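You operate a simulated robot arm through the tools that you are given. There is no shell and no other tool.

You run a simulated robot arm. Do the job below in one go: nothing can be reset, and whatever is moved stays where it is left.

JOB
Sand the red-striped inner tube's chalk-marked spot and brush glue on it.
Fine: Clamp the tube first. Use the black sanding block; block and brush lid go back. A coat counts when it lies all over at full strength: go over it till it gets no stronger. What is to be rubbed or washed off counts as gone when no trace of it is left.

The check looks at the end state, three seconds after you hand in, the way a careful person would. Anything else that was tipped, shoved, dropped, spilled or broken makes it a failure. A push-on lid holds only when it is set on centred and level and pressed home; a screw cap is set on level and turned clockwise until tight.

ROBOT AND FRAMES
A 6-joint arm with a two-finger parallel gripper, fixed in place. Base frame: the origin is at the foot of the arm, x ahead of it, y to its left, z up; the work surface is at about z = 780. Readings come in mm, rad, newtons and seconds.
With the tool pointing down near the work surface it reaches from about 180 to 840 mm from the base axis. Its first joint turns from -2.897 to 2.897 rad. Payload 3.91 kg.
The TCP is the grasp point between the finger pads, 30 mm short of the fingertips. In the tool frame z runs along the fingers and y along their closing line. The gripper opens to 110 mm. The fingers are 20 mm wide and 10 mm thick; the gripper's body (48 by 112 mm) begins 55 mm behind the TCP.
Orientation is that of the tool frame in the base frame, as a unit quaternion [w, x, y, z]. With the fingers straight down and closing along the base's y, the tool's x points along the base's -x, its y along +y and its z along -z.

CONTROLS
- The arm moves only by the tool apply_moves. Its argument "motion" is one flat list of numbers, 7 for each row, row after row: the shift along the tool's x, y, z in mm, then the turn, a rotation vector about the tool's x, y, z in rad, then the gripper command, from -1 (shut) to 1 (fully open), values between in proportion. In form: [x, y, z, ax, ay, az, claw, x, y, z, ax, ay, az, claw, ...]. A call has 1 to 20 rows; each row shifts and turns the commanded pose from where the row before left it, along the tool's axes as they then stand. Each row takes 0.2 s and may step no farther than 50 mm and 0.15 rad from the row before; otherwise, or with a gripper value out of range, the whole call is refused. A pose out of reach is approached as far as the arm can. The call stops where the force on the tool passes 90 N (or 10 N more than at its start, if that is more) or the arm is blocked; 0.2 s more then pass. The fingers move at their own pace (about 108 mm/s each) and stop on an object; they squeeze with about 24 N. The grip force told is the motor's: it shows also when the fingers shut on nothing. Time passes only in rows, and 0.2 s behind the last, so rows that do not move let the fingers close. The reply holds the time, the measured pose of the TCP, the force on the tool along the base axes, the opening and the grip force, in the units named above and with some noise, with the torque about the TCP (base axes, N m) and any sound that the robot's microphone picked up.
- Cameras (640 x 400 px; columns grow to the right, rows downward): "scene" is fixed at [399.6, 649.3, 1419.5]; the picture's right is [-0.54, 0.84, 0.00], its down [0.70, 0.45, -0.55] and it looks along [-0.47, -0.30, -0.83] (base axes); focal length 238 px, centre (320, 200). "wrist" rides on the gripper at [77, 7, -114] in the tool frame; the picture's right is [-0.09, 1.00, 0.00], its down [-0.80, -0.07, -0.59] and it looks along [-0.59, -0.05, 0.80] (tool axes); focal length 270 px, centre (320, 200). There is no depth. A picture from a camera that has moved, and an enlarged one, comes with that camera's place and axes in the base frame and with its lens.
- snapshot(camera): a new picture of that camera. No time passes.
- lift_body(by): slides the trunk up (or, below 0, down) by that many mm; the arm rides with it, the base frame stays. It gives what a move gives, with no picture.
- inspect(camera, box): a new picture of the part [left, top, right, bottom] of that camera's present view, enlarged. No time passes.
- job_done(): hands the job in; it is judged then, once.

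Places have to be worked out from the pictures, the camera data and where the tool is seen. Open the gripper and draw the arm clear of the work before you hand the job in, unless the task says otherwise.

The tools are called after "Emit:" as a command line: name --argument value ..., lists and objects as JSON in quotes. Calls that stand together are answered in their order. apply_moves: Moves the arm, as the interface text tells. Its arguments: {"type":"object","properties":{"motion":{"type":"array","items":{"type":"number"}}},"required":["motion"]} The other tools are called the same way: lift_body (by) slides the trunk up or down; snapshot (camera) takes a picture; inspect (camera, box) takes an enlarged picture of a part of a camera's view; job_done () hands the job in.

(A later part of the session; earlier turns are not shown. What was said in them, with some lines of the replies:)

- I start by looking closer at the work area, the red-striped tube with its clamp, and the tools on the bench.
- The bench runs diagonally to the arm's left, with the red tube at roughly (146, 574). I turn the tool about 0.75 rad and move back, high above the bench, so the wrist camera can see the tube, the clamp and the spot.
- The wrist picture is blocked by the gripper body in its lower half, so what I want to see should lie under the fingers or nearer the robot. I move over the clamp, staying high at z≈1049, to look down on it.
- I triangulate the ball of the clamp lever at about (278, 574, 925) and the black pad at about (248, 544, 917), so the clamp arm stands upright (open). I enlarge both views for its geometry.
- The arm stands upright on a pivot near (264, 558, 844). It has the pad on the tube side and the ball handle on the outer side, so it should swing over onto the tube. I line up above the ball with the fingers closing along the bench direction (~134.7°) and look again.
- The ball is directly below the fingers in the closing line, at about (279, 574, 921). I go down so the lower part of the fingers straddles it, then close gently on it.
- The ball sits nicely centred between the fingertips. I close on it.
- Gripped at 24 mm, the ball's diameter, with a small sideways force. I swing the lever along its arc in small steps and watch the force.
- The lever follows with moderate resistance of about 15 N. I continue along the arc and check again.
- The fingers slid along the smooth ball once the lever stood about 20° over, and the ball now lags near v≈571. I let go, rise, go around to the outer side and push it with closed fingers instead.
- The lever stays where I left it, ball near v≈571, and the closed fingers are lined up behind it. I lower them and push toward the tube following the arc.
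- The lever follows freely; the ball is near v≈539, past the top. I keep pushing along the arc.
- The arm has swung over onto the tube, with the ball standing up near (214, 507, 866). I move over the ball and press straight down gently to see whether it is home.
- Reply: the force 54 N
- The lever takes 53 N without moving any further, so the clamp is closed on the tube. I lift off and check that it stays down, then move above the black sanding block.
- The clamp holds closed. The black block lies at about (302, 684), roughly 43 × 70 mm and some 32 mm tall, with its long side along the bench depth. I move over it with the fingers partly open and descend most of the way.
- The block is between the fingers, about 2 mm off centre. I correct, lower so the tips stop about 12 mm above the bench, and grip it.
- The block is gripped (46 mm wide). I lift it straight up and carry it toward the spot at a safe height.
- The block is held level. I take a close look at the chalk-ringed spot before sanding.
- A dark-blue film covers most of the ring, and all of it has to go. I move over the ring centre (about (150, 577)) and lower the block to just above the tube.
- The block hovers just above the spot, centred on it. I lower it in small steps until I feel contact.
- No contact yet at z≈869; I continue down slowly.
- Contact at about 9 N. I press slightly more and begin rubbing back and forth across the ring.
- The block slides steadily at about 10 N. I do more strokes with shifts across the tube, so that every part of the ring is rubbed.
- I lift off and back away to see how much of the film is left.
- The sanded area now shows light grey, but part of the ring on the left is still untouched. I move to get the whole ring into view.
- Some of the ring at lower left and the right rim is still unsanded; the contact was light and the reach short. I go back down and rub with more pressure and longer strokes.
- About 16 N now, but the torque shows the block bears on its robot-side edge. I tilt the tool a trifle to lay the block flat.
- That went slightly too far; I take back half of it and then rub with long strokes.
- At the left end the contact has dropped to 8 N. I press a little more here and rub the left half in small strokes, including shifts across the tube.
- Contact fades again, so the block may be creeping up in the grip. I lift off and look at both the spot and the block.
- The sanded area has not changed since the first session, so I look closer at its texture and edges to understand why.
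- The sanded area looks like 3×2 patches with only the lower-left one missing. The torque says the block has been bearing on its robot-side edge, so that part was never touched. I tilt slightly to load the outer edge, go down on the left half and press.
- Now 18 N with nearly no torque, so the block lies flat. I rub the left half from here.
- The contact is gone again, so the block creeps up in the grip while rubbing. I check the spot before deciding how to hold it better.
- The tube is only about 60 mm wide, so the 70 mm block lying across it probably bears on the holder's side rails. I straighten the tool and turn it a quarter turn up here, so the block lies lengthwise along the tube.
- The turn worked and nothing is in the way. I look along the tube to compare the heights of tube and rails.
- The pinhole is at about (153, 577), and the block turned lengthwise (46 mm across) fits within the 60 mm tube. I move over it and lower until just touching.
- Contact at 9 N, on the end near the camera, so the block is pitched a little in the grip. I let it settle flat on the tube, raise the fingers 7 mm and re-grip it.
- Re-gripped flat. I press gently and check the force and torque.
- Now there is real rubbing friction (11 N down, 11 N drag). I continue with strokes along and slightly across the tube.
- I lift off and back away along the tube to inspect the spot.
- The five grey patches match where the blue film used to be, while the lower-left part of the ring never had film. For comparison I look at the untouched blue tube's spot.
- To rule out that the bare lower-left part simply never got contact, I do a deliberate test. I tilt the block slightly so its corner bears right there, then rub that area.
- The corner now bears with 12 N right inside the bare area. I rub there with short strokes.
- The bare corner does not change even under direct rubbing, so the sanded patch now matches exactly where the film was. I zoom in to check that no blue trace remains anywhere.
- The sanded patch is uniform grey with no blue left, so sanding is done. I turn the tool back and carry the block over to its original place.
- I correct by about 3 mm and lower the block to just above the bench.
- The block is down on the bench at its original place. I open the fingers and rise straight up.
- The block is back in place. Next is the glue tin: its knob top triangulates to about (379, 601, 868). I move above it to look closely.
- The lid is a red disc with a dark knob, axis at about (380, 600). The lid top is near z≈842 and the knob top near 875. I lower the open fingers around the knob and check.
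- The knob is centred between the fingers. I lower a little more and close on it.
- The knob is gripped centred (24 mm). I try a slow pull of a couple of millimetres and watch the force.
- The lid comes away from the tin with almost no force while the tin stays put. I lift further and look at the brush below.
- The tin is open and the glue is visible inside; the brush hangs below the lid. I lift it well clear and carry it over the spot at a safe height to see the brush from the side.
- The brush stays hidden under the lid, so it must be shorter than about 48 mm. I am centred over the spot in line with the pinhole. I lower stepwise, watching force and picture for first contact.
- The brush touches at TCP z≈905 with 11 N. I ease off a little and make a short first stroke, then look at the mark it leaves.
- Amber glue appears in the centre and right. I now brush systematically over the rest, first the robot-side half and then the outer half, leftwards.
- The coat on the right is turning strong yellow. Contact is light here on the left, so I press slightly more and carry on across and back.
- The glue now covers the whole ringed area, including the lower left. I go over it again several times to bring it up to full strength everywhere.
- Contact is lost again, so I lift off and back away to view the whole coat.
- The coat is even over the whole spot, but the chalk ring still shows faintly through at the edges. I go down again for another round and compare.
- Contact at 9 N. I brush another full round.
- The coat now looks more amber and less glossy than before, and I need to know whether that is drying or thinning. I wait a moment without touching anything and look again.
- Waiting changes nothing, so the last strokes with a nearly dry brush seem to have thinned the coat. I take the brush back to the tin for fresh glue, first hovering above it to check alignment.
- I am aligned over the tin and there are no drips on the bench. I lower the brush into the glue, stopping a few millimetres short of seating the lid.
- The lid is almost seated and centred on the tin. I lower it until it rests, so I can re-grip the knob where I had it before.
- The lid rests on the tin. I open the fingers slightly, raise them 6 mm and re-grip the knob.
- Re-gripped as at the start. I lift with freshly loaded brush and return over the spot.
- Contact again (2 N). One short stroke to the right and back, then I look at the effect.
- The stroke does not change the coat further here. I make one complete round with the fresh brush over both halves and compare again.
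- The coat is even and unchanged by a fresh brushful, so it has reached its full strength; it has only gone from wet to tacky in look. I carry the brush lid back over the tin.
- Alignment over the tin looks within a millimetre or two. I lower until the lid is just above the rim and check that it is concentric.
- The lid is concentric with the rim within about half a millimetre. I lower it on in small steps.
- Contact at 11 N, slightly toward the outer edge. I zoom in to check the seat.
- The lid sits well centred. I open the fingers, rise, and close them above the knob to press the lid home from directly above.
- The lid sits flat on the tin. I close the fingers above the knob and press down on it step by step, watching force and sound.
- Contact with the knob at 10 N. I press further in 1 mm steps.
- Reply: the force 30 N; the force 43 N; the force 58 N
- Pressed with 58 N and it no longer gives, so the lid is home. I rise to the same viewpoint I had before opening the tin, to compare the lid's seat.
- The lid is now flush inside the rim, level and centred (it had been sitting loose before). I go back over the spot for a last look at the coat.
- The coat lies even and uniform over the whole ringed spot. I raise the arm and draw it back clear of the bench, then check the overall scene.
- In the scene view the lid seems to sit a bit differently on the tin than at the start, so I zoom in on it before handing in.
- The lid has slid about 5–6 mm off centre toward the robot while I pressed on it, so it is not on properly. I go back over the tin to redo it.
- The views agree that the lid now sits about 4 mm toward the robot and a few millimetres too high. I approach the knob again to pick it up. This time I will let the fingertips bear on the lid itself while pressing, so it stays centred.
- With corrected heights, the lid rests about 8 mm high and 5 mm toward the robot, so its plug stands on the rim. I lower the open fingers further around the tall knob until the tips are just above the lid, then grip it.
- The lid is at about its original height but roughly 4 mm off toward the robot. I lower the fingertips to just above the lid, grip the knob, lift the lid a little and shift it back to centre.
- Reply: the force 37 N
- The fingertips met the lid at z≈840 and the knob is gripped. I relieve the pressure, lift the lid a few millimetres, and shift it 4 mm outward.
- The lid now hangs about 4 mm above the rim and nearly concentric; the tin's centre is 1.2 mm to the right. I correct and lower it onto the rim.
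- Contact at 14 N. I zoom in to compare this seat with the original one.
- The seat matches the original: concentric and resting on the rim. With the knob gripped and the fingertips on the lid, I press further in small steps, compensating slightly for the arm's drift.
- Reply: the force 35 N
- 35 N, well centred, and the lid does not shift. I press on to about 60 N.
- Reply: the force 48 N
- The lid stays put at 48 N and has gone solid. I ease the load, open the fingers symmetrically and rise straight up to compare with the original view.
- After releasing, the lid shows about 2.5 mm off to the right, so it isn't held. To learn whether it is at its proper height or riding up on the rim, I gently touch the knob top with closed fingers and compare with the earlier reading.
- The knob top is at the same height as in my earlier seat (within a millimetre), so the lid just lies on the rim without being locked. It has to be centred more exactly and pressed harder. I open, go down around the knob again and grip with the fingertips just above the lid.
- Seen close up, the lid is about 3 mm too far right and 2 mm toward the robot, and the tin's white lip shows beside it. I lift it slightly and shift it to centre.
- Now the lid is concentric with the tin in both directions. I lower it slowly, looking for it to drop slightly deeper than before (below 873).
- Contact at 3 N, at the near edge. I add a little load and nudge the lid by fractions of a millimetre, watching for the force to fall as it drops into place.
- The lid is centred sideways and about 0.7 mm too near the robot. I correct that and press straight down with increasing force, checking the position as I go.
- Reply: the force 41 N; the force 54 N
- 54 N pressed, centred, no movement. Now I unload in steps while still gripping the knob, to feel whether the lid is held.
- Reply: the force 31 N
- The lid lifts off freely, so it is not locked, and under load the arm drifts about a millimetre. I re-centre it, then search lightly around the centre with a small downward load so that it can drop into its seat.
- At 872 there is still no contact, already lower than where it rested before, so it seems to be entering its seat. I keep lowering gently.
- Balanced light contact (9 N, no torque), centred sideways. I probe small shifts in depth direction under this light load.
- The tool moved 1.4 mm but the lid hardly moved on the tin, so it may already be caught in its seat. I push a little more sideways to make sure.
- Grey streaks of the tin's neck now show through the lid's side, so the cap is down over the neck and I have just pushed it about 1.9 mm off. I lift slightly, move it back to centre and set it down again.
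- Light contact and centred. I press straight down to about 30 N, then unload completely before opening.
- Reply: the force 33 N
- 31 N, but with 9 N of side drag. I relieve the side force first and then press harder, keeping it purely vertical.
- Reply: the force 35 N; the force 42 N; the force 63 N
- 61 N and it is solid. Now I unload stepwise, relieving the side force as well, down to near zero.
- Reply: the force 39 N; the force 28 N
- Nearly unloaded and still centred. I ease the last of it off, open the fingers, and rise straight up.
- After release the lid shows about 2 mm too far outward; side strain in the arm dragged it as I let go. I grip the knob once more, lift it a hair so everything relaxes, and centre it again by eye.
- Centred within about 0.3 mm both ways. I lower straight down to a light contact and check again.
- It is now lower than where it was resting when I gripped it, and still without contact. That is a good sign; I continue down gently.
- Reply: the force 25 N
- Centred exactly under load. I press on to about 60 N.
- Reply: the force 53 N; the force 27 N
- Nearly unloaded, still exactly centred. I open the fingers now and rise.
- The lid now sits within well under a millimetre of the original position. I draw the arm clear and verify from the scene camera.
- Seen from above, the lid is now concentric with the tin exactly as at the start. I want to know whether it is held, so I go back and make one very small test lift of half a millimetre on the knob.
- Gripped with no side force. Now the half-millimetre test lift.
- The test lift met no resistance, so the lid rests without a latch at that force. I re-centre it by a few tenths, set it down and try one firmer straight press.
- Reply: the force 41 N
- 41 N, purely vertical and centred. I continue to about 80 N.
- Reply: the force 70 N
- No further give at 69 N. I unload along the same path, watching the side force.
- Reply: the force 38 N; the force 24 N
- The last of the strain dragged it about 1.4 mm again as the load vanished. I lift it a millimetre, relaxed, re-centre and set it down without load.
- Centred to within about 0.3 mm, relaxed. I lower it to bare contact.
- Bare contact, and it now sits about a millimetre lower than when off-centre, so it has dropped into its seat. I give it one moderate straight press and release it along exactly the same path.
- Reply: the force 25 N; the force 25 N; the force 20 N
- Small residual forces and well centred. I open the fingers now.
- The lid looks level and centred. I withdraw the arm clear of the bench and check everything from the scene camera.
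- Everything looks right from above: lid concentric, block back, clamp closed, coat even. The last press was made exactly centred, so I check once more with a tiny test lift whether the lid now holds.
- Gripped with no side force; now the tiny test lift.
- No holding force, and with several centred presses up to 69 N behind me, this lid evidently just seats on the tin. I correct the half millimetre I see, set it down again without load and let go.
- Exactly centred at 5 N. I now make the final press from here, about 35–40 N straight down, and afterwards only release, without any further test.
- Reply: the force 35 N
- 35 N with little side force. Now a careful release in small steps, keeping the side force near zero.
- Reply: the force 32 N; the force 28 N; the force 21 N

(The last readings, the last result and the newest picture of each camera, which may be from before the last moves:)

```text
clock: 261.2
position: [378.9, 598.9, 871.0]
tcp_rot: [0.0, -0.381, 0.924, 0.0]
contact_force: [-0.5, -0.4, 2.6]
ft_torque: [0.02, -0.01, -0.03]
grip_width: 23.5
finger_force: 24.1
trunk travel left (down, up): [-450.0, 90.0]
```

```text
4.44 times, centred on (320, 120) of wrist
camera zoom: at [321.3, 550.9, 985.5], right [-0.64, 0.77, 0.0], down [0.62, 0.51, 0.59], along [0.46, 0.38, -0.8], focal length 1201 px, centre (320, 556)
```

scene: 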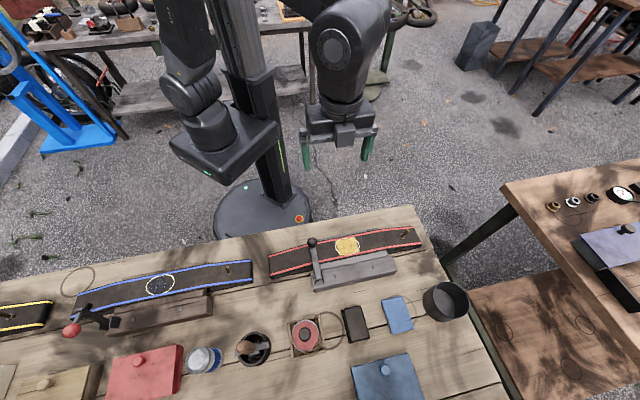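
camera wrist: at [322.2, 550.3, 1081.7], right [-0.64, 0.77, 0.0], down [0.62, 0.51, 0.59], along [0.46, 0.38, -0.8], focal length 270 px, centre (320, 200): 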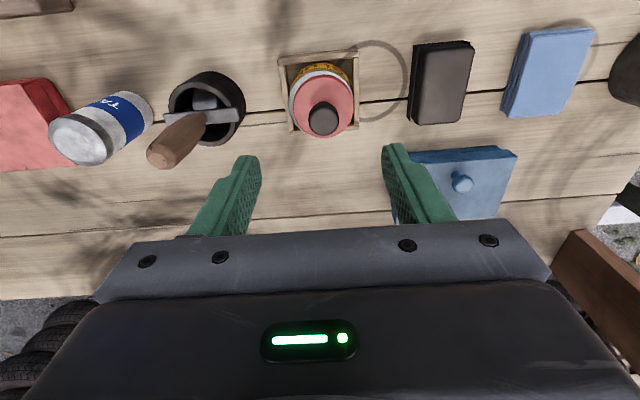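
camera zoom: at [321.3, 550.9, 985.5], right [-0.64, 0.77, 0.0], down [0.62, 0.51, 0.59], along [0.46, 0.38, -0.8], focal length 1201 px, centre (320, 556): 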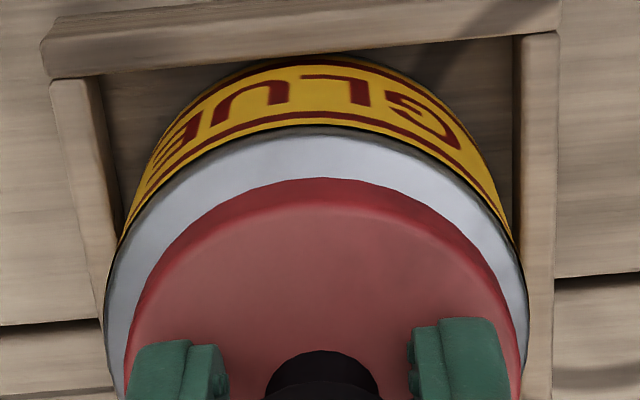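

Nearly force-free in every direction and still centred. I open the fingers and rise clear.

Emit:
apply_moves --motion '[0, 0, -0.1, 0, 0, 0, -1, 0, 0, 0, 0, 0, 0, -0.53, 0, 0, 0, 0, 0, 0, -0.3, 0, 0, -5, 0, 0, 0, -0.2, 0, 0, -45, 0, 0, 0, 0, 0, 0, -48, 0, 0, 0, 0.3, 0, 0, -45, 0, 0, 0, 0.6, 40, 17.9, -20, 0, 0, 0, 1, 40, 17.9, 0, 0, 0, 0, 1, 40, 17.9, 0, 0, 0, 0, 1, 40, 17.9, -20, 0, 0, 0, 1, 40, 17.9, -20, 0, 0, 0, 1, 40, 17.9, 0, 0, 0, 0, 1, 40, 17.9, 0, 0, 0, 0, 1, 0, 0, 0, 0, 0, 0, 1]'

Emit:
snapshot --camera "scene"

Emit:
inspect --camera "scene" --box '[283, 310, 330, 355]'

Emit:
inspect --camera "scene" --box '[300, 215, 400, 285]'

```text
clock: 264.4
position: [92.4, 490.5, 1075.5]
tcp_rot: [0.0, -0.38, 0.925, 0.001]
contact_force: [-0.8, 1.2, 0.8]
ft_torque: [0.03, 0.0, 0.02]
grip_width: 110.3
finger_force: 0.0
trunk travel left (down, up): [-450.0, 90.0]
```

```text
taken
```

scene: 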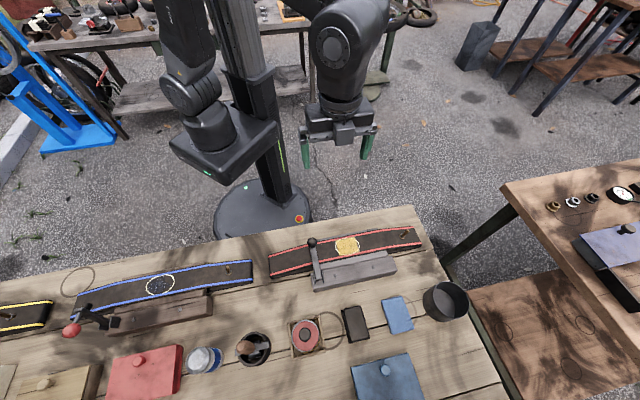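

```text
8.89 times, centred on (306, 332) of scene
camera zoom: at [399.6, 649.3, 1419.5], right [-0.54, 0.84, 0.0], down [0.7, 0.45, -0.55], along [-0.47, -0.3, -0.83], focal length 2120 px, centre (440, -978)
```

zoom: 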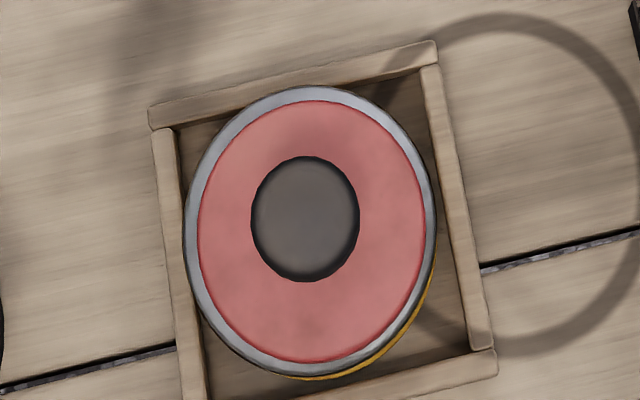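

```text
5.71 times, centred on (350, 250) of scene
camera zoom: at [399.6, 649.3, 1419.5], right [-0.54, 0.84, 0.0], down [0.7, 0.45, -0.55], along [-0.47, -0.3, -0.83], focal length 1363 px, centre (149, -86)
```

zoom: 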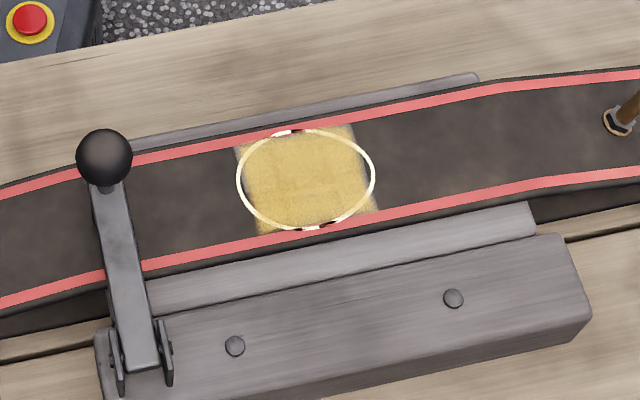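

The lid is level and concentric on the tin, and the black block is back in its place. The tube is clamped, the spot is sanded with an even glue coat, nothing else has moved, and the gripper is open and clear. I hand the job in.

Emit:
job_done

```text
The job is handed in.
```

I handed the job in with the tube clamped, the spot sanded and glued, and the sanding block and brush lid back in their places. Two points are less certain than the rest: whether the brush lid holds, and the lower-left part of the sanding.

- **Clamp:** it is closed on the tube, and the lever took 53 N without moving further.
- **Sanding:** I sanded the spot with the black block, and no blue film is left. The film had covered five of the ring's six patches, and those turned an even grey. The lower-left patch never had film and did not change even when I rubbed it directly.
- **Glue:** the coat lies evenly over the whole ringed area. It changed from wet cream to a thinner-looking amber partway through, and the chalk ring now shows through it. A full round with a freshly dipped brush added nothing, so I took it to be at full strength.
- **Block:** it is back at its original place to within about 2 mm.
- **Brush lid:** it sits level and centred on the tin, and I pressed it down again at the end with about 35 N. In small test lifts after earlier presses it came up freely, and I never felt or heard it lock. It may be only resting on the tin. It also came off freely at the start.

In the last pictures nothing else on the bench had moved and there were no drips. The gripper is open and clear of the bench.
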